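You operate a simulated robot arm through the tools that you are given. There is no shell and no other tool. Be economical: measure what you need, move in short steps, check, and stop when the job is done.

You run a simulated robot arm. Do the job below in one go: nothing can be reset, and whatever is moved stays where it is left.

JOB
Send about 12 litres from valve three to the hopper.
Fine: before any water runs, green clamp on the ribbed hose tight, inlet valve open, orange lever to hopper; valve three closed after; the meter is not reset; other valves stay; nothing spilt.

Only the result counts: the job must be done as asked and must still hold three seconds after the hand-in. Knocking over, shifting, dropping, spilling or breaking anything else fails it.

ROBOT AND FRAMES
A 7-joint arm with a two-finger gripper on a trunk, on a base that drives. Base frame: it is fixed to the floor where the robot stands at the start and does not move with it; the origin is under the middle of the robot, x ahead of it, y to its left, z up. Lengths are in mm, angles in degrees, forces in N, time in s.
With the tool pointing down near the work surface it reaches from about 300 to 740 mm from the robot's upright axis, wherever it stands. Its first joint turns from -166.0 to 166.0 degrees. Places, roughly: clamp screw with green grip [800, -200, 800]; knob of valve marked five [1100, -1400, 900]; knob of valve marked four [1100, -1200, 900]; knob of valve marked one [1100, -500, 900]; knob of valve marked six [1100, -1600, 900]; knob of valve marked three [1100, -900, 900]; knob of valve marked two [1100, -700, 900]; lever of valve marked inlet [600, -300, 800]; meter marked three [1000, -900, 900]; valve lever with orange knob [900, -300, 800]. Payload 2.94 kg.
The TCP is the grasp point between the finger pads, 30 mm short of the fingertips. In the tool frame z runs along the fingers and y along their closing line. Largest opening 138 mm; the body of the gripper starts 109 mm behind the TCP.
Orientation is that of the tool frame in the base frame, as [roll, pitch, yaw] about the fixed x, y, z axes, in that order (R = Rz(yaw) Ry(pitch) Rx(roll)). With the fingers straight down and closing along the base's y, the tool's x points along the base's -x, its y along +y and its z along -z.

CONTROLS
- The arm moves only by the tool play_rows. Its arguments are lists of equal length, an entry for each row: "travel": the shift along the tool's x, y, z in units of 100 mm (1.0 is 100 mm), a list of three; "rotation": the turn, a rotation vector about the tool's x, y, z in units of 90 degrees (1.0 is 90 degrees), a list of three; "fingers": the opening, from 0 (shut) to 1 (fully open). In form: {"travel": [[tx, ty, tz], ...], "rotation": [[wx, wy, wz], ...], "fingers": [fingers, ...]}. A call has 1 to 8 rows; each row is the pose to reach, as a shift and turn from the pose commanded when the call began, along the tool's axes at that moment. A call with a number of a shift or a turn outside -1 to 1 is refused whole. Rows are played at 5 a second. More than 50 mm and 8.6 degrees between two rows, or a gripper value outside its range, and nothing of the call is played. Where a pose cannot be reached the arm comes as near as it can. A force on the tool above 40 N (or 10 N above the force at the start of the call, whichever is more), or a blocked arm, ends the call early, and 0.2 s more pass. The fingers move at their own pace and stop on an object; they squeeze with about 44 N. The grip force told is the motor's: it shows also when the fingers shut on nothing. Time passes only in rows, and 0.2 s behind the last, so rows that repeat a pose let the fingers close. It gives the time, the measured TCP pose, the force on the tool (base axes), the opening and the grip force at its end, in the units of the frame above (readings bear some noise), with the torque about the TCP (base axes, N m) and any sound that the robot's microphone picked up, and new pictures: "pictures" is both (left out), scene, wrist or none.
- Cameras (640 x 400 px; columns grow to the right, rows downward): "scene" is now at [4, 140.4, 1524.7]; the picture's right is [0.07, -1.00, 0.00], its down [-0.66, -0.04, -0.75] and it looks along [0.75, 0.05, -0.66] (base axes); focal length 291 px, centre (320, 200). "wrist" rides on the gripper at [71, 19, -146] in the tool frame; the picture's right is [-0.26, 0.97, 0.00], its down [-0.85, -0.23, -0.48] and it looks along [-0.46, -0.12, 0.88] (tool axes); focal length 280 px, centre (320, 200). There is no depth. A picture from a camera that has moved, and an enlarged one, comes with that camera's place and axes in the base frame and with its lens.
- move_column(by): slides the trunk up (or, below 0, down) by that many mm; the arm and the scene camera ride with it, the base frame stays. It gives what a move gives, with no picture.
- steer(legs): drives the robot by 1 to 6 legs, each [ahead, left, turn to the left] in mm, mm and degrees, along the robot's own axes; the way and the turn of a leg run together, so that a leg with both is an arc; at most 1500 mm and 180 degrees a leg. The arm and the cameras ride along, it lands a little off, and it stops where it bumps. It gives what a move gives, and a new picture of the scene camera.
- turn_head(pan, tilt): turns the head with the scene camera to pan (to the left, within 86 degrees either way) and tilt (down, from -29 to 69), counted from straight ahead of the robot. It gives what a move gives, and a new picture of the scene camera.
- zoom(camera, box): a new picture of the part [left, top, right, bottom] of that camera's present view, enlarged. No time passes.
- hand_in(): hands the job in; it is judged then, once.

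Work in short steps. Places have to be worked out from the pictures, the camera data and where the tool is seen: move nearer, look again, correct. Check each grasp and each placing, and mend what went wrong. You have 120 turns and 260 pictures in all, those below and enlarged ones among them. Open the gripper and draw the arm clear of the work before you hand the job in, unless the task says otherwise; then end with one line.

The tools are called after ">>>" as name(argument=value, ...) on one line, values as JSON. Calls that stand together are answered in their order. play_rows: Moves the arm, as the interface text tells. Its arguments: {"type":"object","properties":{"travel":{"type":"array","items":{"type":"array","items":{"type":"number"}}},"rotation":{"type":"array","items":{"type":"array","items":{"type":"number"}}},"fingers":{"type":"array","items":{"type":"number"}},"pictures":{"type":"string","enum":["both","scene","wrist","none"]}},"required":["travel","rotation","fingers"]} The other tools are called the same way: move_column (by) slides the trunk up or down; steer (legs) drives the base; turn_head (pan, tilt) turns the head that bears the scene camera; zoom (camera, box) takes an enlarged picture of a part of a camera's view; hand_in () hands the job in.

At the start:

```text
clock: 0.0
tcp_pos: [355.4, -0.6, 1080.3]
tcp_rot: [180.0, 0.0, 179.9]
wrist_force: [-0.1, 0.5, 0.8]
wrist_torque: [-0.01, -0.01, 0.02]
width: 138.1
gripper_force: 0.0
trunk travel left (down, up): [-375.0, 79.0]
robot x, y, heading: [1.0, -1.1, 0.1]
head pan, tilt: [-84.1, 44.2]
```

scene: 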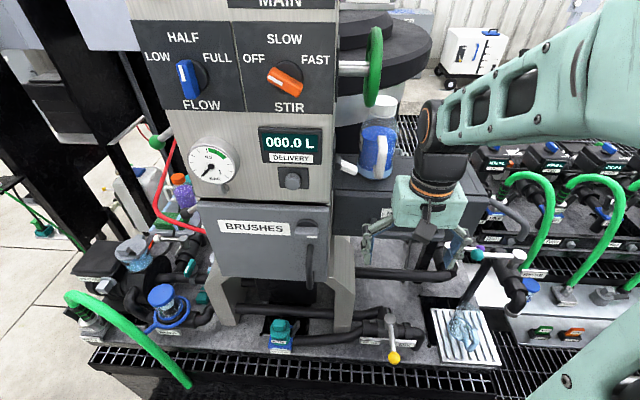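
wrist: 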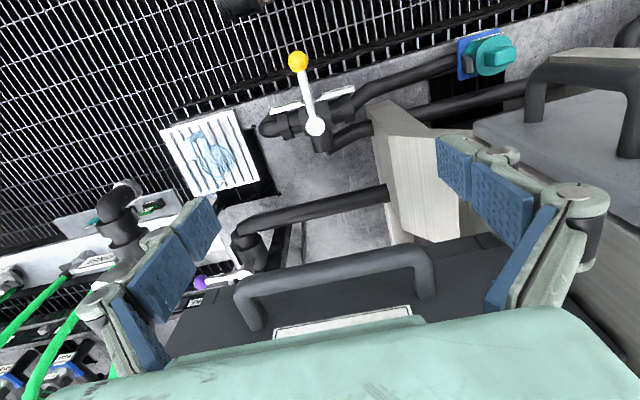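

The scene shows a cabinet with a delivery meter, several valves and green hoses. I'll enlarge the main areas to read the labels.

>>> zoom(camera="scene", box=[340, 200, 640, 388])

>>> zoom(camera="scene", box=[60, 200, 360, 388])

>>> zoom(camera="scene", box=[440, 130, 640, 255])

```text
2.13 times, centred on (490, 294) of scene
camera zoom: at [4.0, 140.4, 1524.7], right [0.07, -1.0, 0.0], down [-0.66, -0.04, -0.75], along [0.75, 0.05, -0.66], focal length 619 px, centre (-42, 0)
```

zoom: 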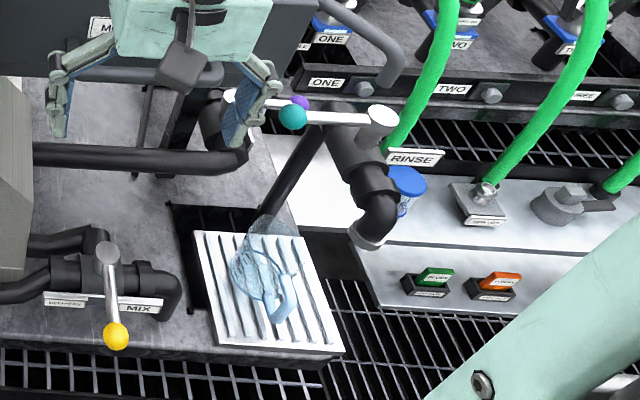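

```text
2.13 times, centred on (210, 294) of scene
camera zoom: at [4.0, 140.4, 1524.7], right [0.07, -1.0, 0.0], down [-0.66, -0.04, -0.75], along [0.75, 0.05, -0.66], focal length 619 px, centre (554, 0)
```

zoom: 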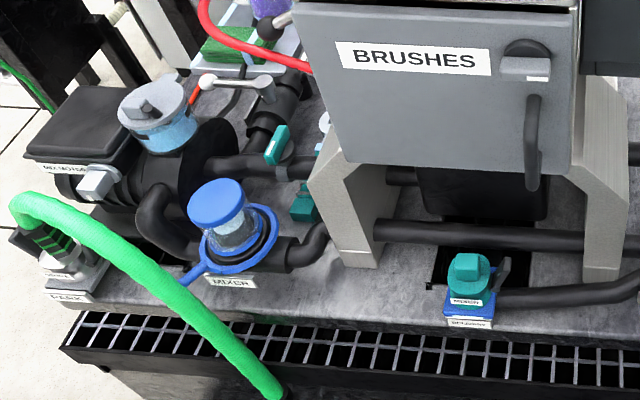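

```text
3.20 times, centred on (540, 192) of scene
camera zoom: at [4.0, 140.4, 1524.7], right [0.07, -1.0, 0.0], down [-0.66, -0.04, -0.75], along [0.75, 0.05, -0.66], focal length 931 px, centre (-384, 224)
```

zoom: 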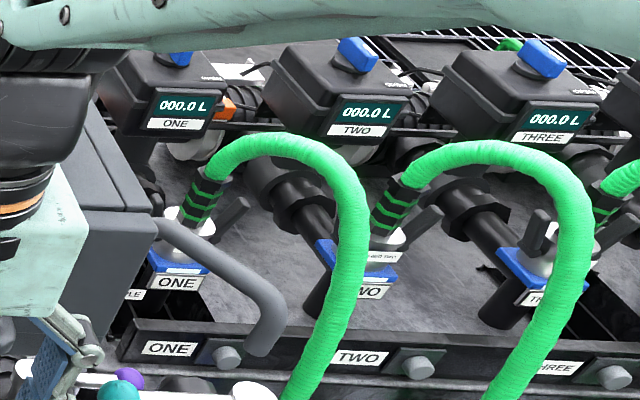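

The inlet lever (teal/purple end) should be near column 475, row 254. I'll turn the head toward that side to look at the space on the right before driving.

>>> turn_head(pan=-40, tilt=40)

```text
clock: 1.1
tcp_pos: [354.2, -0.8, 1080.5]
tcp_rot: [-179.9, 0.0, 179.9]
wrist_force: [0.2, -1.0, 0.1]
wrist_torque: [0.0, 0.0, -0.02]
width: 138.1
gripper_force: 0.1
trunk travel left (down, up): [-375.0, 79.0]
robot x, y, heading: [2.4, 0.5, -0.1]
head pan, tilt: [-40.0, 40.0]
camera scene: at [4.0, 140.3, 1524.6], right [0.07, -1.0, 0.0], down [-0.66, -0.04, -0.75], along [0.75, 0.05, -0.66], focal length 291 px, centre (320, 200)
```

scene: 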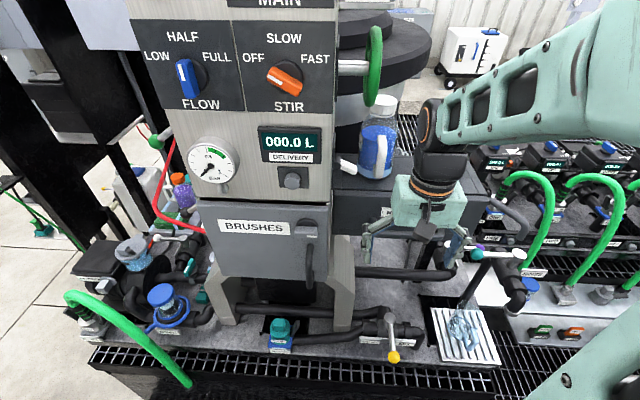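

The head reading changes but the view doesn't, so I have to move the base to see. I'll back off a little, then slide right.

>>> steer(legs=[[-150, 0, 0], [0, -400, 0]])

```text
clock: 6.2
tcp_pos: [205.6, -404.4, 1080.7]
tcp_rot: [-179.9, 0.0, -179.8]
wrist_force: [-0.3, 1.0, -0.4]
wrist_torque: [0.04, -0.02, 0.02]
width: 137.9
gripper_force: 0.1
trunk travel left (down, up): [-375.0, 79.0]
robot x, y, heading: [-151.6, -403.3, 0.0]
head pan, tilt: [-40.0, 40.0]
camera scene: at [-145.1, -264.2, 1525.3], right [0.07, -1.0, 0.0], down [-0.65, -0.05, -0.76], along [0.76, 0.05, -0.65], focal length 291 px, centre (320, 200)
```

scene: 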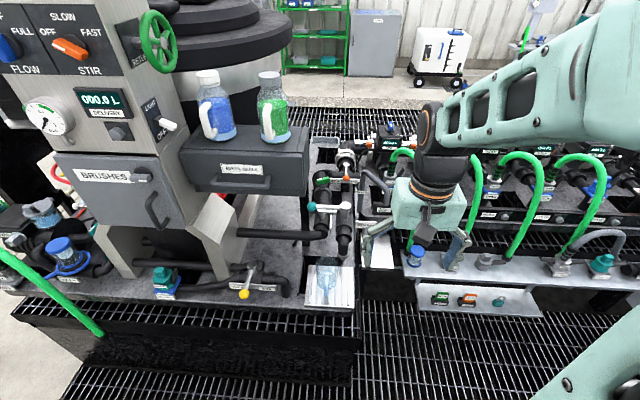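

Now the area between the main box and manifold is visible. I'll enlarge it.

>>> zoom(camera="scene", box=[280, 120, 440, 220])

>>> zoom(camera="scene", box=[280, 200, 440, 300])

>>> zoom(camera="scene", box=[400, 120, 640, 270])

```text
4.00 times, centred on (360, 170) of scene
camera zoom: at [-145.1, -264.2, 1525.3], right [0.07, -1.0, 0.0], down [-0.65, -0.05, -0.76], along [0.76, 0.05, -0.65], focal length 1164 px, centre (160, 320)
```

zoom: 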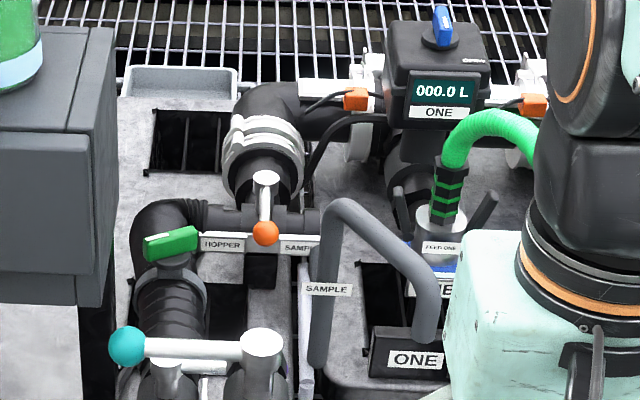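

```text
4.00 times, centred on (360, 250) of scene
camera zoom: at [-145.1, -264.2, 1525.3], right [0.07, -1.0, 0.0], down [-0.65, -0.05, -0.76], along [0.76, 0.05, -0.65], focal length 1164 px, centre (160, 0)
```

zoom: 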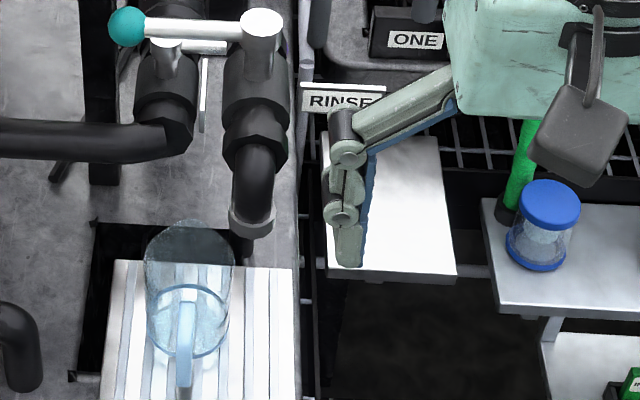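

```text
2.67 times, centred on (520, 195) of scene
camera zoom: at [-145.1, -264.2, 1525.3], right [0.07, -1.0, 0.0], down [-0.65, -0.05, -0.76], along [0.76, 0.05, -0.65], focal length 776 px, centre (-213, 213)
```

zoom: 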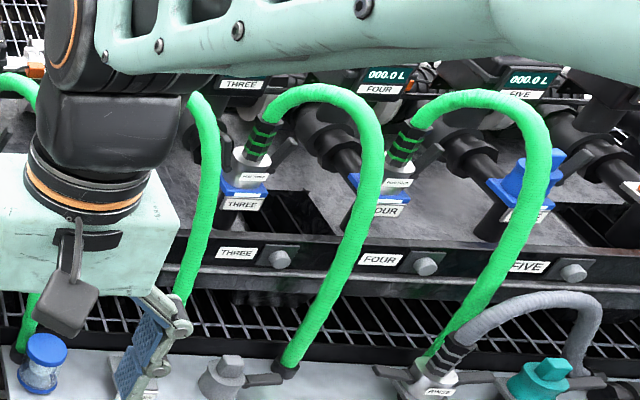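

The orange lever (HOPPER left, SAMPLE right) points toward me near [950,-308], the green clamp grip is near [826,-210], and a teal/white lever has its pivot near [674,-307]. I'll drive closer for label reading.

>>> steer(legs=[[200, 60, 0]])

>>> zoom(camera="scene", box=[240, 150, 440, 275])

>>> zoom(camera="wrist", box=[0, 0, 640, 400])

```text
clock: 7.8
tcp_pos: [385.0, -350.6, 1079.8]
tcp_rot: [-179.8, 0.1, 179.9]
wrist_force: [0.2, -0.1, 0.6]
wrist_torque: [0.02, 0.01, 0.0]
width: 138.1
gripper_force: 0.1
trunk travel left (down, up): [-375.0, 79.0]
robot x, y, heading: [31.7, -349.2, -0.5]
head pan, tilt: [-40.0, 40.0]
stopped in leg 1: the robot was blocked; the commanded pose is now the measured one
camera scene: at [36.5, -209.1, 1525.2], right [0.05, -1.0, 0.0], down [-0.65, -0.04, -0.76], along [0.76, 0.04, -0.65], focal length 291 px, centre (320, 200)
```

scene: 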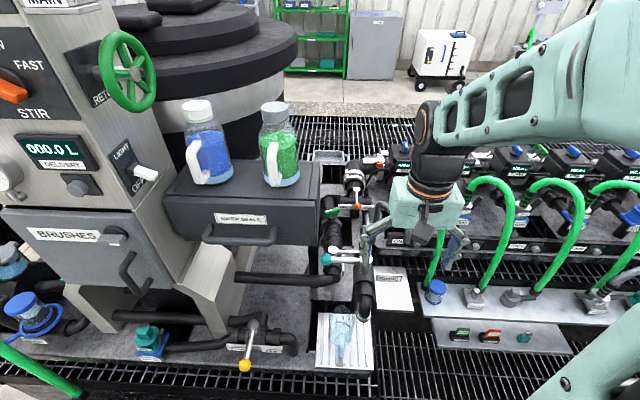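

```text
3.20 times, centred on (340, 212) of scene
camera zoom: at [36.5, -209.1, 1525.2], right [0.05, -1.0, 0.0], down [-0.65, -0.04, -0.76], along [0.76, 0.04, -0.65], focal length 931 px, centre (256, 160)
```

zoom: 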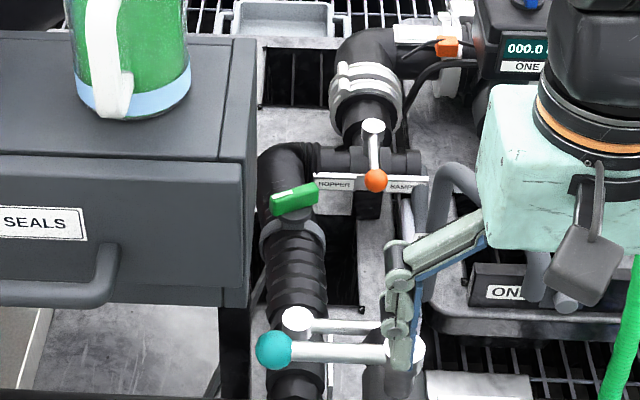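

```text
1.00 times, centred on (320, 200) of wrist (not enlarged: the box is as wide or as high as the picture)
camera zoom: at [314.5, -333.0, 1226.6], right [0.26, 0.96, 0.0], down [0.85, -0.23, 0.48], along [0.46, -0.13, -0.88], focal length 280 px, centre (320, 200)
```

zoom: 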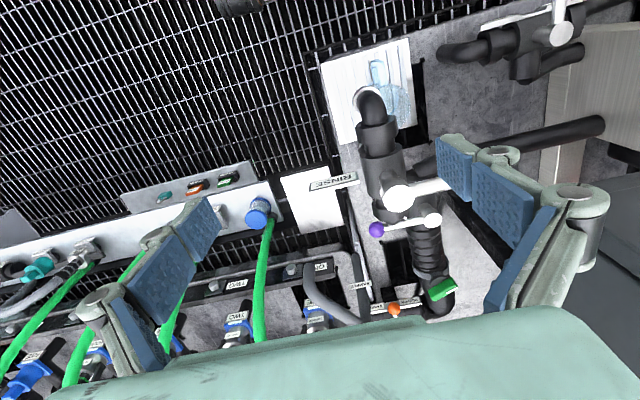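

The base is blocked at x≈32. I'll enlarge the wrist view around the levers for labels.

>>> zoom(camera="wrist", box=[340, 150, 500, 250])

>>> zoom(camera="wrist", box=[340, 230, 500, 330])

>>> zoom(camera="wrist", box=[150, 240, 390, 390])

```text
4.00 times, centred on (420, 200) of wrist
camera zoom: at [314.5, -333.0, 1226.6], right [0.26, 0.96, 0.0], down [0.85, -0.23, 0.48], along [0.46, -0.13, -0.88], focal length 1122 px, centre (-80, 200)
```

zoom: 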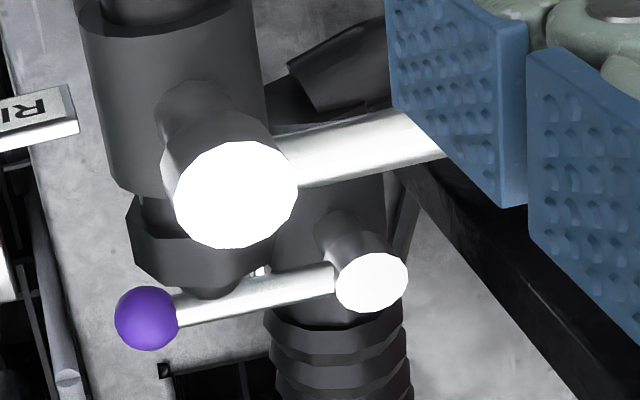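

```text
4.00 times, centred on (420, 280) of wrist
camera zoom: at [314.5, -333.0, 1226.6], right [0.26, 0.96, 0.0], down [0.85, -0.23, 0.48], along [0.46, -0.13, -0.88], focal length 1122 px, centre (-80, -120)
```

zoom: 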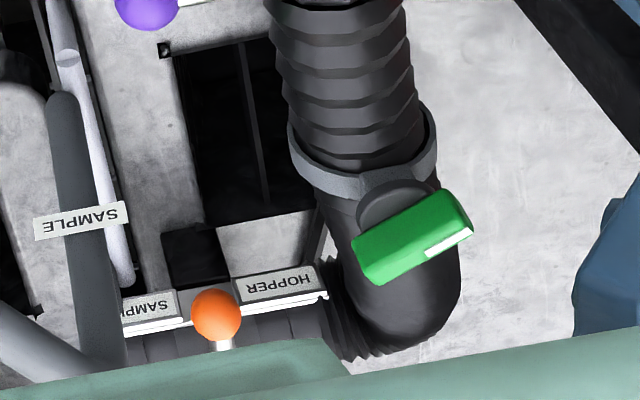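

```text
2.67 times, centred on (270, 315) of wrist
camera zoom: at [314.5, -333.0, 1226.6], right [0.26, 0.96, 0.0], down [0.85, -0.23, 0.48], along [0.46, -0.13, -0.88], focal length 748 px, centre (453, -107)
```

zoom: 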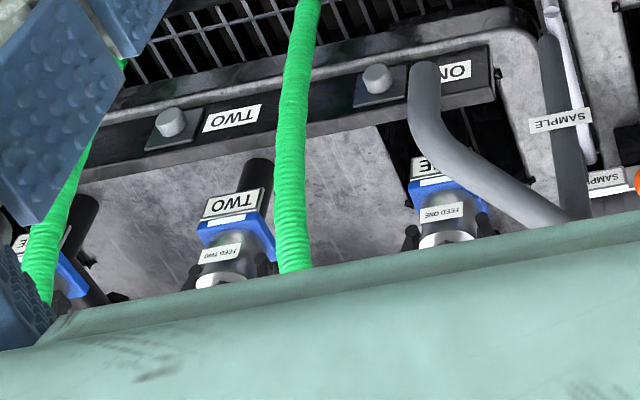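

Purple-knob lever sits on the ribbed hose line; I need the labels to tell which is inlet. I'll shift the hand left out of the scene line of sight.

>>> play_rows(travel=[[0, -0.5, 0], [0, -1.0, 0]], rotation=[[0, 0, 0], [0, 0, 0]], fingers=[1, 1], pictures="wrist")

>>> zoom(camera="scene", box=[300, 220, 400, 282])

```text
clock: 8.4
tcp_pos: [385.9, -453.8, 1079.6]
tcp_rot: [-180.0, 0.1, 179.9]
wrist_force: [-0.1, 0.6, -1.0]
wrist_torque: [0.03, 0.0, -0.02]
width: 138.0
gripper_force: 0.1
trunk travel left (down, up): [-375.0, 79.0]
robot x, y, heading: [32.6, -351.6, -0.6]
head pan, tilt: [-40.0, 40.0]
camera wrist: at [314.7, -434.4, 1226.2], right [0.27, 0.96, 0.0], down [0.85, -0.23, 0.48], along [0.46, -0.13, -0.88], focal length 280 px, centre (320, 200)
```

wrist: 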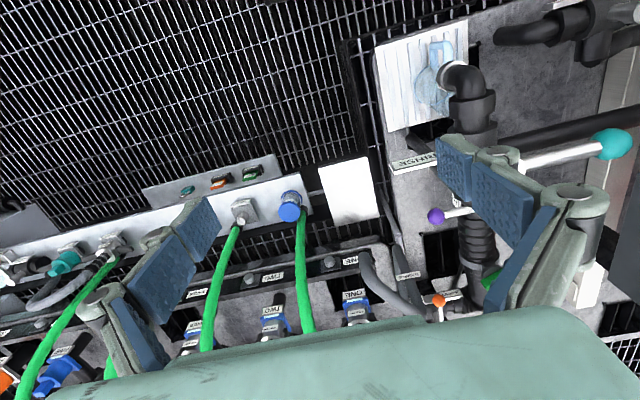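

```text
6.40 times, centred on (350, 251) of scene
camera zoom: at [17.2, -269.0, 1526.4], right [-0.65, -0.76, 0.0], down [-0.49, 0.42, -0.77], along [0.58, -0.49, -0.64], focal length 1862 px, centre (128, -126)
```

zoom: 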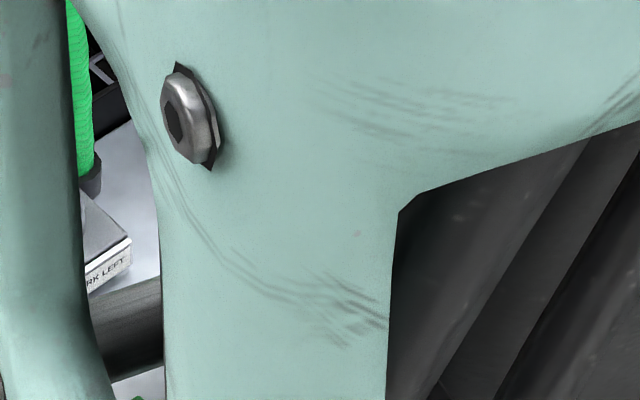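

The head did turn once time passed. I'll point it straight ahead and tilted down onto the levers.

>>> turn_head(pan=0, tilt=42)

>>> play_rows(travel=[[0, 0, 0], [0, 0, 0]], rotation=[[0, 0, 0], [0, 0, 0]], fingers=[1, 1], pictures="scene")

```text
clock: 9.5
tcp_pos: [385.7, -451.5, 1080.6]
tcp_rot: [-179.9, 0.1, 179.9]
wrist_force: [-0.1, -0.9, -0.3]
wrist_torque: [-0.01, 0.0, 0.0]
width: 138.0
gripper_force: 0.0
trunk travel left (down, up): [-375.0, 79.0]
robot x, y, heading: [30.7, -351.5, -0.5]
head pan, tilt: [0.0, 42.0]
camera scene: at [35.6, -214.3, 1523.4], right [-0.01, -1.0, 0.0], down [-0.67, 0.01, -0.74], along [0.74, -0.01, -0.67], focal length 291 px, centre (320, 200)
```

scene: 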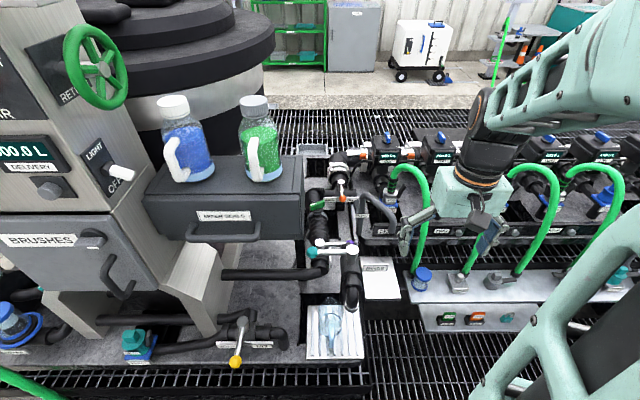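

```text
clock: 10.1
tcp_pos: [385.6, -451.9, 1080.4]
tcp_rot: [-179.9, 0.1, 179.8]
wrist_force: [0.3, 0.2, 0.2]
wrist_torque: [0.0, -0.03, 0.0]
width: 137.7
gripper_force: 0.0
trunk travel left (down, up): [-375.0, 79.0]
robot x, y, heading: [29.6, -347.0, 0.0]
head pan, tilt: [0.0, 42.0]
camera scene: at [35.6, -214.3, 1523.4], right [-0.01, -1.0, 0.0], down [-0.67, 0.0, -0.74], along [0.74, -0.01, -0.67], focal length 291 px, centre (320, 200)
```

scene: 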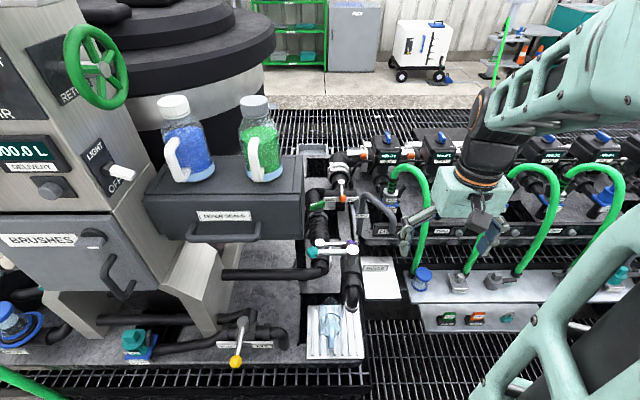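

Clear line of sight now; zooming on the levers and the manifold.

>>> zoom(camera="scene", box=[296, 220, 376, 270])

>>> zoom(camera="scene", box=[290, 140, 450, 240])

>>> zoom(camera="scene", box=[400, 230, 560, 330])

```text
8.00 times, centred on (336, 245) of scene
camera zoom: at [35.6, -214.3, 1523.4], right [-0.01, -1.0, 0.0], down [-0.67, 0.0, -0.74], along [0.74, -0.01, -0.67], focal length 2328 px, centre (192, -160)
```

zoom: 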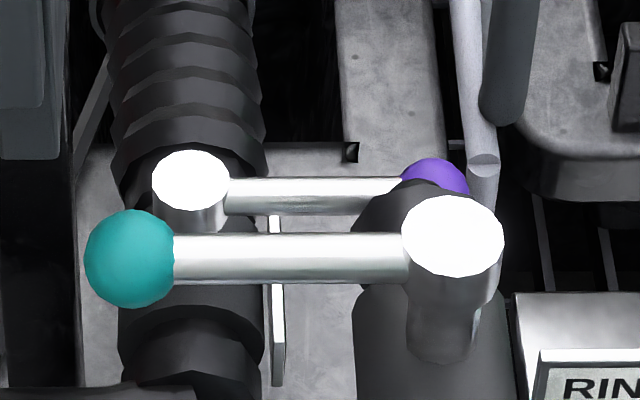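

```text
4.00 times, centred on (370, 190) of scene
camera zoom: at [35.6, -214.3, 1523.4], right [-0.01, -1.0, 0.0], down [-0.67, 0.0, -0.74], along [0.74, -0.01, -0.67], focal length 1164 px, centre (120, 240)
```

zoom: 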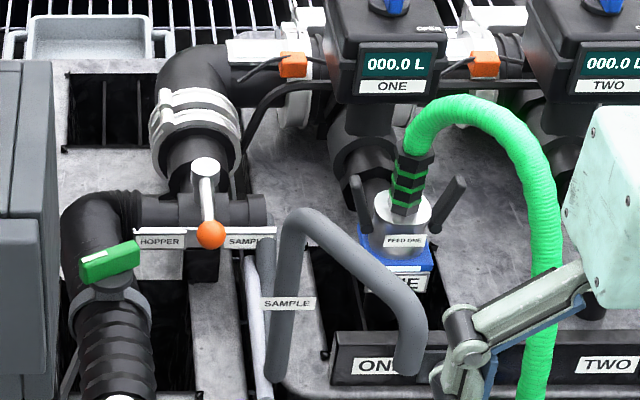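

```text
4.00 times, centred on (480, 280) of scene
camera zoom: at [35.6, -214.3, 1523.4], right [-0.01, -1.0, 0.0], down [-0.67, 0.0, -0.74], along [0.74, -0.01, -0.67], focal length 1164 px, centre (-320, -120)
```

zoom: 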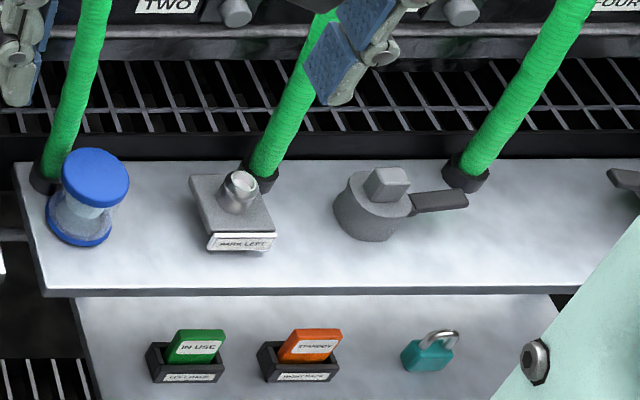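

The label plates near the levers are edge-on from here. I'll yaw the tool so the wrist camera looks to +y and bring it right of the levers.

>>> play_rows(travel=[[-0.12, 0, 0], [-0.25, 0, 0], [-0.37, 0, 0], [-0.5, 0, 0], [-0.62, 0, 0], [-0.75, 0, 0], [-0.87, 0, 0], [-1, 0, 0]], rotation=[[0, 0, -0.09], [0, 0, -0.18], [0, 0, -0.27], [0, 0, -0.36], [0, 0, -0.45], [0, 0, -0.54], [0, 0, -0.63], [0, 0, -0.72]], fingers=[1, 1, 1, 1, 1, 1, 1, 1], pictures="wrist")

```text
clock: 11.9
tcp_pos: [484.2, -452.5, 1080.8]
tcp_rot: [-179.8, 0.0, -115.3]
wrist_force: [0.5, 0.2, -0.4]
wrist_torque: [0.01, 0.0, 0.02]
width: 137.9
gripper_force: 0.2
trunk travel left (down, up): [-375.0, 79.0]
robot x, y, heading: [32.6, -348.4, -0.4]
head pan, tilt: [0.0, 42.0]
camera wrist: at [437.6, -509.0, 1227.1], right [-0.76, 0.65, 0.0], down [0.57, 0.67, 0.48], along [0.31, 0.36, -0.88], focal length 280 px, centre (320, 200)
```

wrist: 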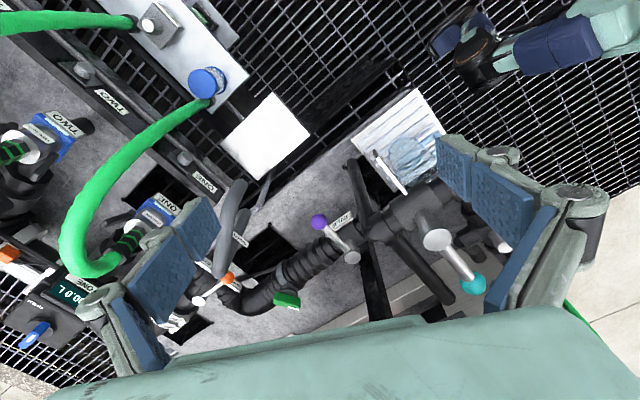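

Good angle: a label is visible by the purple lever. Zooming.

>>> zoom(camera="wrist", box=[290, 190, 390, 252])

>>> zoom(camera="wrist", box=[340, 130, 500, 230])

>>> zoom(camera="wrist", box=[190, 220, 350, 320])

```text
6.40 times, centred on (340, 221) of wrist
camera zoom: at [437.6, -509.0, 1227.1], right [-0.76, 0.65, 0.0], down [0.57, 0.67, 0.48], along [0.31, 0.36, -0.88], focal length 1794 px, centre (192, 66)
```

zoom: 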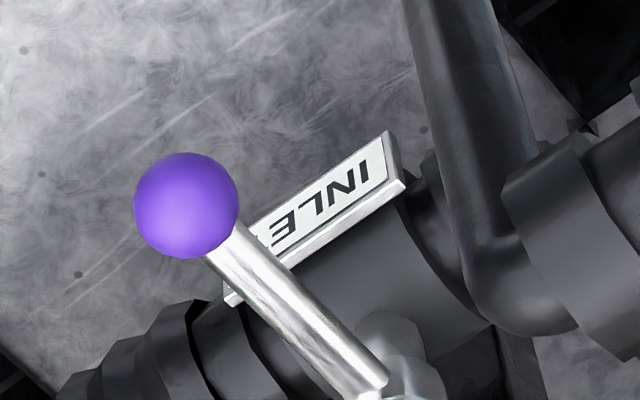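

```text
4.00 times, centred on (420, 180) of wrist
camera zoom: at [437.6, -509.0, 1227.1], right [-0.76, 0.65, 0.0], down [0.57, 0.67, 0.48], along [0.31, 0.36, -0.88], focal length 1122 px, centre (-80, 280)
```

zoom: 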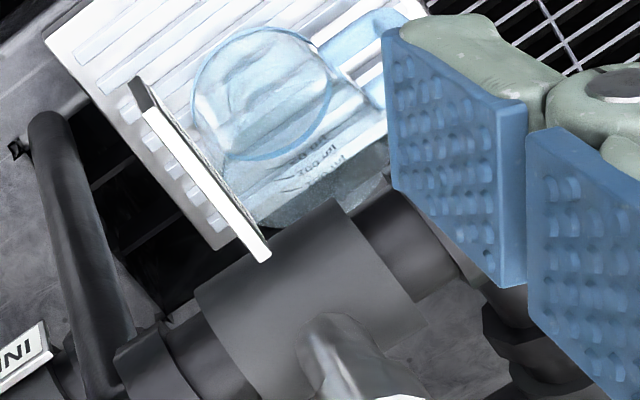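

```text
4.00 times, centred on (270, 270) of wrist
camera zoom: at [437.6, -509.0, 1227.1], right [-0.76, 0.65, 0.0], down [0.57, 0.67, 0.48], along [0.31, 0.36, -0.88], focal length 1122 px, centre (520, -80)
```

zoom: 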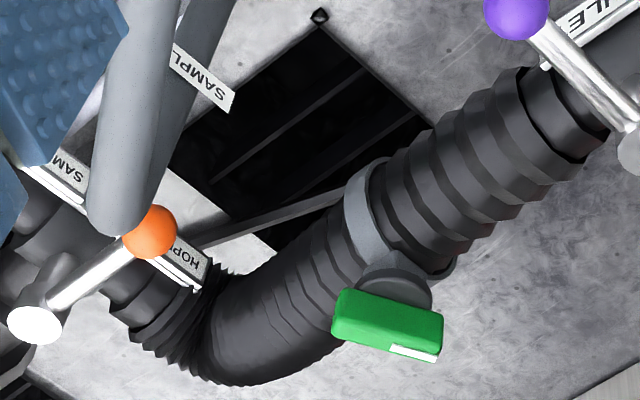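

INLET is the purple lever: knob ≈(605,-316,829), pivot ≈(606,-223,829), lying across the pipe (closed). I'll rotate the tool toward yaw +90 so I can grip the knob and sweep it toward +x.

>>> play_rows(travel=[[0, 0, 0], [0, 0, 0], [0, 0, 0], [0, 0, 0], [0, 0, 0], [0, 0, 0], [0, 0, 0], [0, 0, 0]], rotation=[[0, 0, 0.094], [0, 0, 0.188], [0, 0, 0.282], [0, 0, 0.376], [0, 0, 0.47], [0, 0, 0.564], [0, 0, 0.658], [0, 0, 0.75]], fingers=[1, 1, 1, 1, 0.8, 0.6, 0.5, 0.45], pictures="none")

>>> play_rows(travel=[[0, 0, 0], [0, 0, 0], [0, 0, 0], [0, 0, 0], [0, 0, 0], [0, 0, 0], [0, 0, 0], [0, 0, 0]], rotation=[[0, 0, 0.094], [0, 0, 0.188], [0, 0, 0.282], [0, 0, 0.376], [0, 0, 0.47], [0, 0, 0.564], [0, 0, 0.658], [0, 0, 0.75]], fingers=[0.45, 0.45, 0.45, 0.45, 0.45, 0.45, 0.45, 0.45], pictures="none")

>>> play_rows(travel=[[0, 0, 0], [0, 0, 0], [0, 0, 0]], rotation=[[0, 0, 0.08], [0, 0, 0.16], [0, 0, 0.222]], fingers=[0.45, 0.45, 0.45], pictures="wrist")

```text
clock: 13.7
tcp_pos: [485.5, -453.0, 1080.5]
tcp_rot: [-179.9, 0.1, 177.0]
wrist_force: [-0.7, 0.4, 0.2]
wrist_torque: [0.01, 0.0, 0.0]
width: 61.9
gripper_force: 0.1
trunk travel left (down, up): [-375.0, 79.0]
robot x, y, heading: [33.4, -352.2, -0.2]
head pan, tilt: [0.0, 42.0]
```

```text
clock: 15.5
tcp_pos: [485.1, -452.1, 1080.9]
tcp_rot: [179.9, 0.2, 109.4]
wrist_force: [0.1, -0.7, 0.2]
wrist_torque: [-0.02, 0.02, -0.03]
width: 62.1
gripper_force: 0.1
trunk travel left (down, up): [-375.0, 79.0]
robot x, y, heading: [29.1, -347.0, -0.5]
head pan, tilt: [0.0, 42.0]
```

```text
clock: 16.3
tcp_pos: [485.4, -451.4, 1080.0]
tcp_rot: [179.9, 0.1, 89.5]
wrist_force: [0.5, -0.3, 0.0]
wrist_torque: [0.04, -0.02, -0.02]
width: 62.1
gripper_force: 0.0
trunk travel left (down, up): [-375.0, 79.0]
robot x, y, heading: [32.5, -353.0, -0.5]
head pan, tilt: [0.0, 42.0]
camera wrist: at [504.8, -382.3, 1226.4], right [0.96, -0.27, 0.0], down [-0.24, -0.85, 0.48], along [-0.13, -0.46, -0.88], focal length 280 px, centre (320, 200)
```

wrist: 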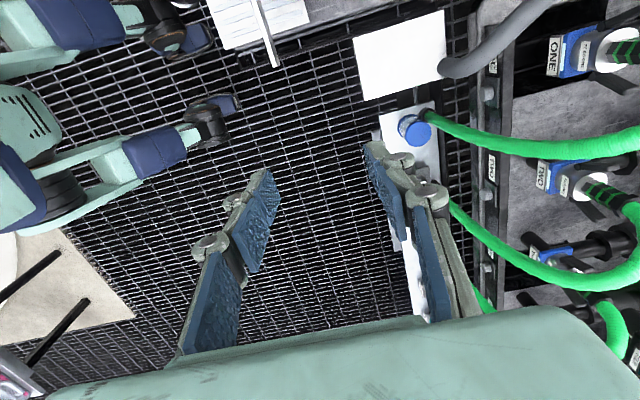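

Now move above the knob: +x first, then +y.

>>> play_rows(travel=[[0, 0.45, 0], [0, 0.85, 0], [0.4, 1.0, 0], [0.85, 1.0, 0]], rotation=[[0, 0, 0], [0, 0, 0], [0, 0, 0], [0, 0, 0]], fingers=[0.45, 0.45, 0.45, 0.45], pictures="none")

>>> play_rows(travel=[[0.25, 0.2, 0], [0.51, 0.2, 0.3], [0.51, 0.2, 0.75]], rotation=[[0, 0, 0], [0, 0, 0], [0, 0, 0]], fingers=[0.45, 0.45, 0.45], pictures="both")

```text
clock: 17.3
tcp_pos: [585.7, -369.6, 1080.6]
tcp_rot: [179.8, 0.0, 89.6]
wrist_force: [-0.2, 0.6, -0.5]
wrist_torque: [-0.02, 0.02, 0.0]
width: 62.2
gripper_force: 0.1
trunk travel left (down, up): [-375.0, 79.0]
robot x, y, heading: [30.2, -345.9, -0.2]
head pan, tilt: [0.0, 42.0]
```

```text
clock: 18.1
tcp_pos: [606.4, -316.9, 1004.5]
tcp_rot: [179.8, -0.1, 89.5]
wrist_force: [-0.4, -0.4, 0.1]
wrist_torque: [0.02, 0.01, -0.01]
width: 62.1
gripper_force: 0.0
trunk travel left (down, up): [-375.0, 79.0]
robot x, y, heading: [31.9, -347.9, -0.3]
head pan, tilt: [0.0, 42.0]
camera scene: at [35.9, -214.2, 1523.5], right [-0.01, -1.0, 0.0], down [-0.67, 0.0, -0.74], along [0.74, -0.01, -0.67], focal length 291 px, centre (320, 200)
camera wrist: at [625.9, -246.9, 1150.7], right [0.96, -0.27, 0.0], down [-0.24, -0.85, 0.48], along [-0.13, -0.46, -0.88], focal length 280 px, centre (320, 200)
```

scene: 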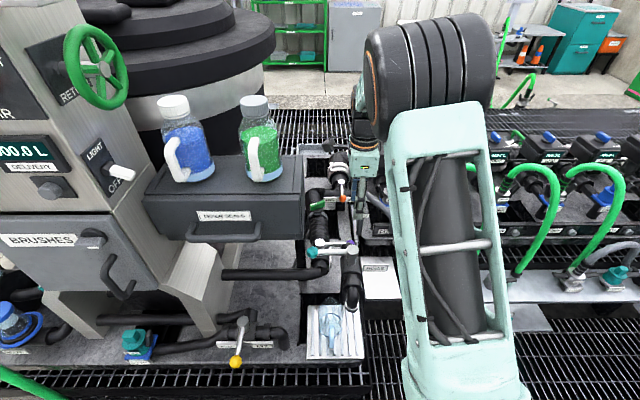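
wrist: 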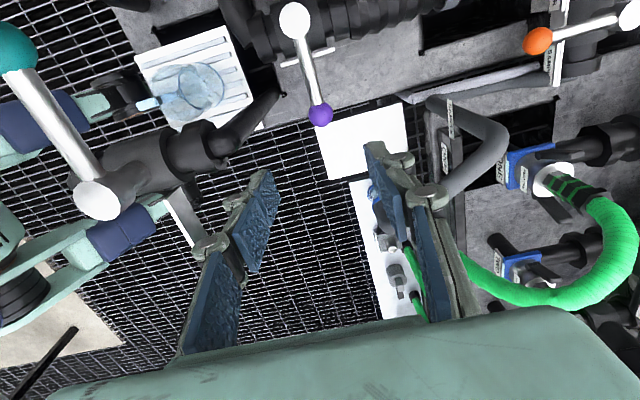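

The knob sits nearly under the TCP. Descend partway and check.

>>> play_rows(travel=[[0.03, 0, 0.4], [0.05, 0, 0.8], [0.05, 0, 1.0]], rotation=[[0, 0, 0], [0, 0, 0], [0, 0, 0]], fingers=[0.45, 0.45, 0.45], pictures="both")

```text
clock: 18.9
tcp_pos: [605.2, -312.2, 903.3]
tcp_rot: [179.8, 0.2, 89.6]
wrist_force: [0.6, 0.0, -0.3]
wrist_torque: [-0.03, 0.0, -0.03]
width: 62.1
gripper_force: 0.1
trunk travel left (down, up): [-375.0, 79.0]
robot x, y, heading: [32.3, -349.8, -0.5]
head pan, tilt: [0.0, 42.0]
camera scene: at [35.7, -214.2, 1523.5], right [-0.01, -1.0, 0.0], down [-0.67, 0.0, -0.74], along [0.74, -0.01, -0.67], focal length 291 px, centre (320, 200)
camera wrist: at [625.0, -242.0, 1049.6], right [0.96, -0.27, 0.0], down [-0.24, -0.85, 0.48], along [-0.13, -0.46, -0.88], focal length 280 px, centre (320, 200)
```

scene: 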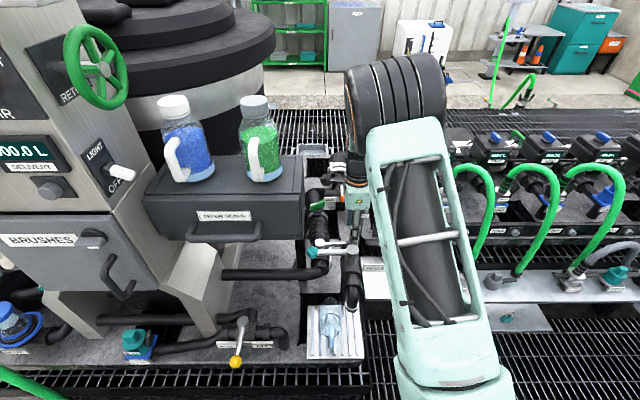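
wrist: 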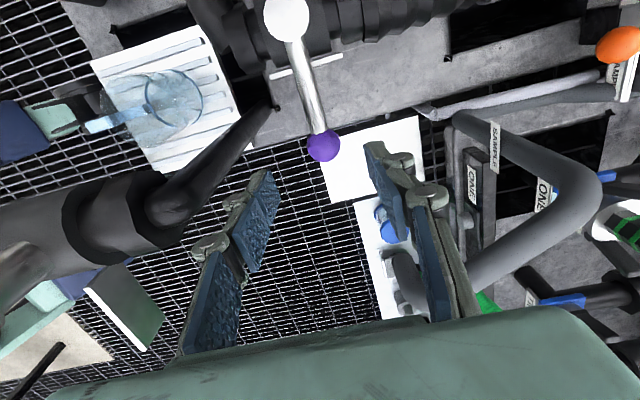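

Knob is centred between the fingers. Descend 72 mm and close on it.

>>> play_rows(travel=[[0.02, 0.02, 0.35], [0.03, 0.02, 0.7], [0.03, 0.02, 0.7], [0.03, 0.02, 0.7], [0.03, 0.02, 0.7]], rotation=[[0, 0, 0], [0, 0, 0], [0, 0, 0], [0, 0, 0], [0, 0, 0]], fingers=[0.45, 0.45, 0.15, 0.15, 0.15], pictures="wrist")

```text
clock: 20.1
tcp_pos: [609.1, -309.2, 834.7]
tcp_rot: [179.9, 0.1, 89.6]
wrist_force: [3.8, 0.1, -1.2]
wrist_torque: [0.09, -0.09, -0.03]
width: 26.8
gripper_force: 45.2
trunk travel left (down, up): [-375.0, 79.0]
robot x, y, heading: [31.8, -349.7, -0.4]
head pan, tilt: [0.0, 42.0]
camera wrist: at [628.7, -239.3, 980.0], right [0.96, -0.27, 0.0], down [-0.24, -0.85, 0.48], along [-0.13, -0.46, -0.88], focal length 280 px, centre (320, 200)
```

wrist: 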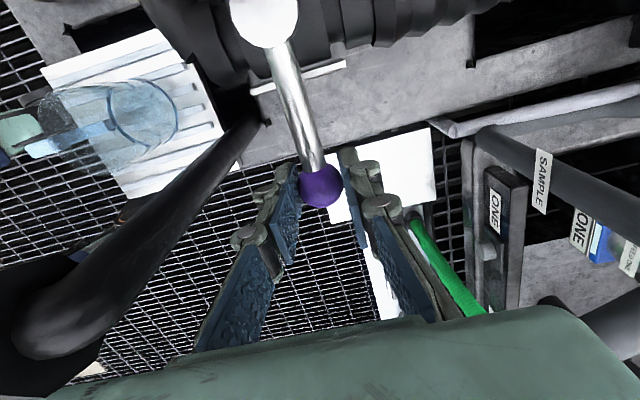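

Gripped the knob (27 mm). Sweep the first 30° toward +x about the pivot, watching force.

>>> play_rows(travel=[[0.008, 0.115, 0], [0.03, 0.228, 0], [0.067, 0.337, 0], [0.118, 0.44, 0]], rotation=[[0, 0, -0.0833], [0, 0, -0.1667], [0, 0, -0.25], [0, 0, -0.3333]], fingers=[0.15, 0.15, 0.15, 0.15], pictures="wrist")

```text
clock: 21.1
tcp_pos: [652.8, -299.7, 833.5]
tcp_rot: [-179.8, 0.1, 119.7]
wrist_force: [1.5, -3.9, -15.9]
wrist_torque: [-0.39, -0.18, -0.09]
width: 27.1
gripper_force: 45.1
trunk travel left (down, up): [-375.0, 79.0]
robot x, y, heading: [31.5, -345.8, -0.5]
head pan, tilt: [0.0, 42.0]
camera wrist: at [634.6, -228.2, 980.0], right [0.97, 0.25, 0.0], down [0.22, -0.85, 0.48], along [0.12, -0.46, -0.88], focal length 280 px, centre (320, 200)
```

wrist: 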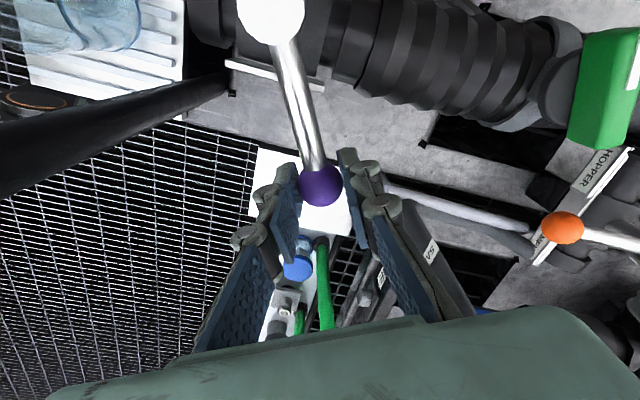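

The lever turns. Continue another 30°, easing down 3 mm.

>>> play_rows(travel=[[0.008, 0.115, 0.01], [0.03, 0.228, 0.02], [0.067, 0.337, 0.03], [0.118, 0.44, 0.03]], rotation=[[0, 0, -0.0833], [0, 0, -0.1667], [0, 0, -0.25], [0, 0, -0.3333]], fingers=[0.15, 0.15, 0.15, 0.15], pictures="none")

>>> play_rows(travel=[[0.008, 0.115, 0], [0.03, 0.228, 0], [0.067, 0.337, 0], [0.118, 0.44, 0]], rotation=[[0, 0, -0.0833], [0, 0, -0.1667], [0, 0, -0.25], [0, 0, -0.3333]], fingers=[0.15, 0.15, 0.15, 0.15], pictures="wrist")

```text
clock: 22.1
tcp_pos: [687.7, -267.0, 834.3]
tcp_rot: [179.9, 0.1, 149.7]
wrist_force: [5.4, -2.3, 0.8]
wrist_torque: [0.34, 0.65, -0.12]
width: 26.9
gripper_force: 45.1
trunk travel left (down, up): [-375.0, 79.0]
robot x, y, heading: [30.7, -348.2, -0.0]
head pan, tilt: [0.0, 42.0]
```

```text
clock: 23.1
tcp_pos: [699.5, -221.9, 834.7]
tcp_rot: [-180.0, 0.5, 179.8]
wrist_force: [19.7, -0.1, 11.3]
wrist_torque: [-0.05, 0.09, -0.1]
width: 27.2
gripper_force: 45.3
trunk travel left (down, up): [-375.0, 79.0]
robot x, y, heading: [32.4, -349.8, -0.3]
head pan, tilt: [0.0, 42.0]
camera wrist: at [628.9, -204.0, 979.4], right [0.27, 0.96, 0.0], down [0.84, -0.23, 0.48], along [0.47, -0.13, -0.88], focal length 280 px, centre (320, 200)
```

wrist: 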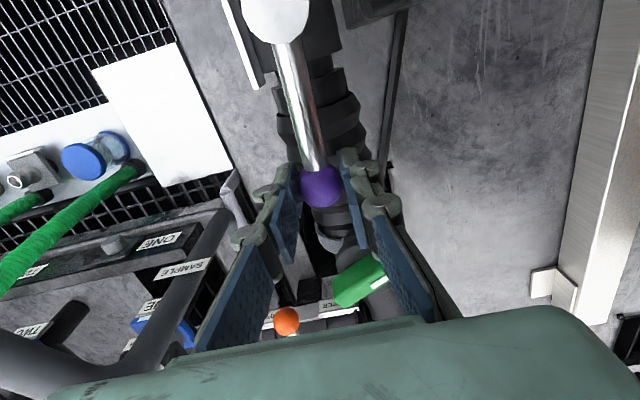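

The lever now lies along the pipe. I'll push slightly further to feel for the end stop.

>>> play_rows(travel=[[0.01, 0.07, 0], [0.01, 0.07, 0]], rotation=[[0, 0, -0.04], [0, 0, -0.04]], fingers=[0.15, 0.15], pictures="none")

```text
clock: 23.7
tcp_pos: [701.3, -217.7, 833.4]
tcp_rot: [-179.9, 0.6, -176.8]
wrist_force: [23.5, -5.9, 13.4]
wrist_torque: [-0.14, -0.25, -0.02]
width: 27.2
gripper_force: 45.2
trunk travel left (down, up): [-375.0, 79.0]
robot x, y, heading: [33.6, -349.2, -0.3]
head pan, tilt: [0.0, 42.0]
```

It resists slightly past 90°; that is the open stop. Release and lift.

>>> play_rows(travel=[[0.0, -0.02, 0], [0.0, -0.02, 0], [0, -0.02, -0.4], [0, -0.02, -0.8], [0, -0.02, -1.0]], rotation=[[0, 0, 0], [0, 0, 0], [0, 0, 0], [0, 0, 0], [0, 0, 0]], fingers=[0.45, 0.45, 0.45, 0.45, 0.45], pictures="both")

>>> zoom(camera="wrist", box=[200, 200, 400, 325])

```text
clock: 24.9
tcp_pos: [696.3, -216.4, 933.9]
tcp_rot: [-179.9, 0.1, -176.8]
wrist_force: [0.4, 0.3, -0.6]
wrist_torque: [0.0, 0.0, -0.01]
width: 62.0
gripper_force: 0.0
trunk travel left (down, up): [-375.0, 79.0]
robot x, y, heading: [30.4, -349.5, -0.2]
head pan, tilt: [0.0, 42.0]
camera scene: at [35.5, -214.3, 1523.4], right [-0.01, -1.0, 0.0], down [-0.67, 0.0, -0.74], along [0.74, -0.01, -0.67], focal length 291 px, centre (320, 200)
camera wrist: at [624.7, -202.9, 1079.7], right [0.21, 0.98, 0.0], down [0.86, -0.18, 0.48], along [0.47, -0.1, -0.88], focal length 280 px, centre (320, 200)
```

scene: 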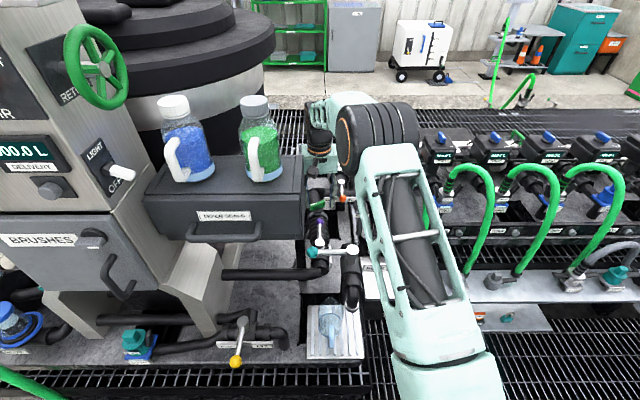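
wrist: 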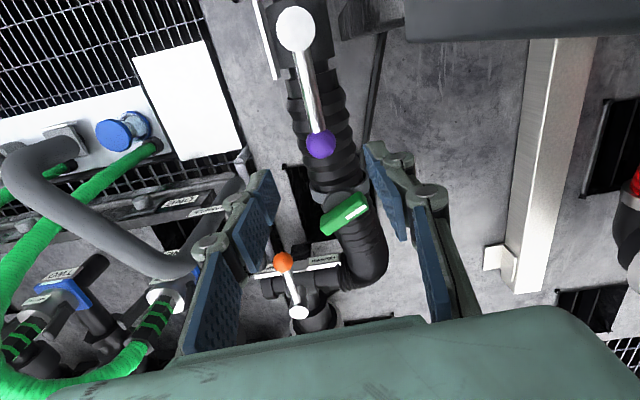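

```text
3.20 times, centred on (300, 262) of wrist
camera zoom: at [624.7, -202.9, 1079.7], right [0.21, 0.98, 0.0], down [0.86, -0.18, 0.48], along [0.47, -0.1, -0.88], focal length 897 px, centre (384, 0)
```

zoom: 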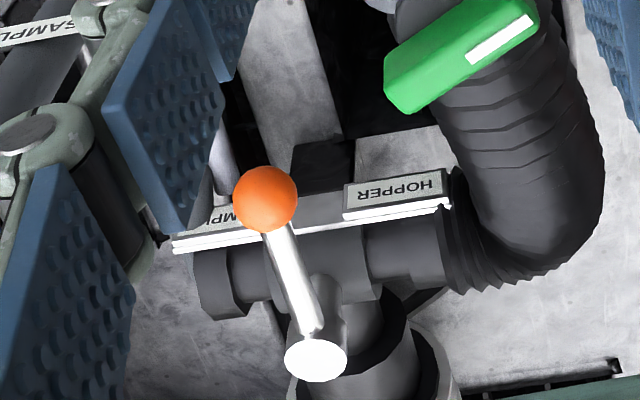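

Inlet is open now. The green grip is about (800,-212,804), bar roughly along y with a 20° slant. I'll move forward a bit for a close look and test reach.

>>> play_rows(travel=[[-0.45, 0, 0], [-0.8, 0, 0]], rotation=[[0, 0, 0], [0, 0, 0]], fingers=[0.6, 0.6], pictures="both")

>>> zoom(camera="wrist", box=[240, 100, 400, 200])

```text
clock: 25.5
tcp_pos: [756.6, -214.2, 933.8]
tcp_rot: [-179.9, -0.1, -176.8]
wrist_force: [0.5, -0.1, 1.0]
wrist_torque: [0.03, -0.06, 0.01]
width: 82.8
gripper_force: 0.1
out of reach, approached as far as the arm can: row 2
trunk travel left (down, up): [-375.0, 79.0]
robot x, y, heading: [27.9, -348.6, -0.2]
head pan, tilt: [0.0, 42.0]
camera scene: at [34.0, -214.5, 1523.6], right [-0.01, -1.0, 0.0], down [-0.67, 0.0, -0.74], along [0.74, 0.0, -0.67], focal length 291 px, centre (320, 200)
camera wrist: at [685.2, -199.2, 1079.1], right [0.21, 0.98, 0.0], down [0.86, -0.18, 0.48], along [0.47, -0.1, -0.88], focal length 280 px, centre (320, 200)
```

scene: 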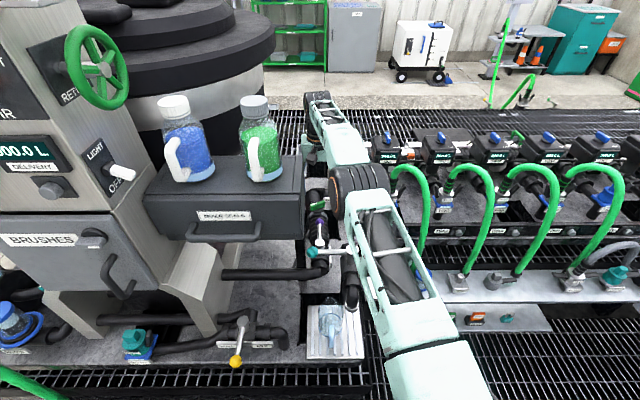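
wrist: 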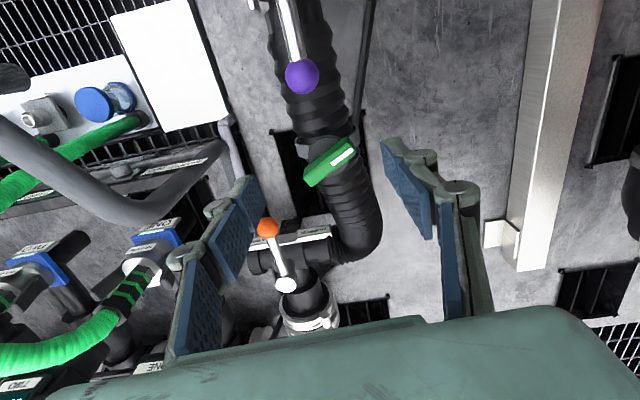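

```text
4.00 times, centred on (320, 150) of wrist
camera zoom: at [685.2, -199.2, 1079.1], right [0.21, 0.98, 0.0], down [0.86, -0.18, 0.48], along [0.47, -0.1, -0.88], focal length 1122 px, centre (320, 400)
```

zoom: 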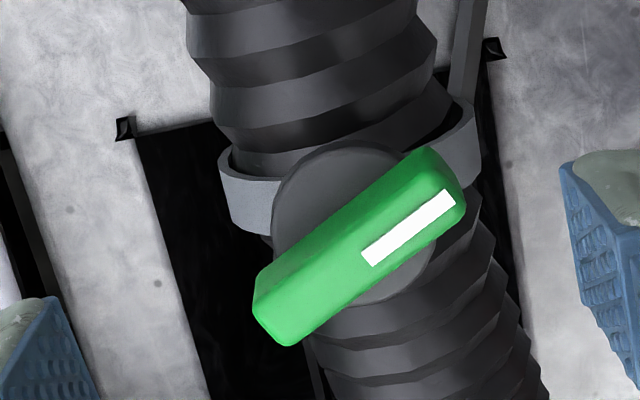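

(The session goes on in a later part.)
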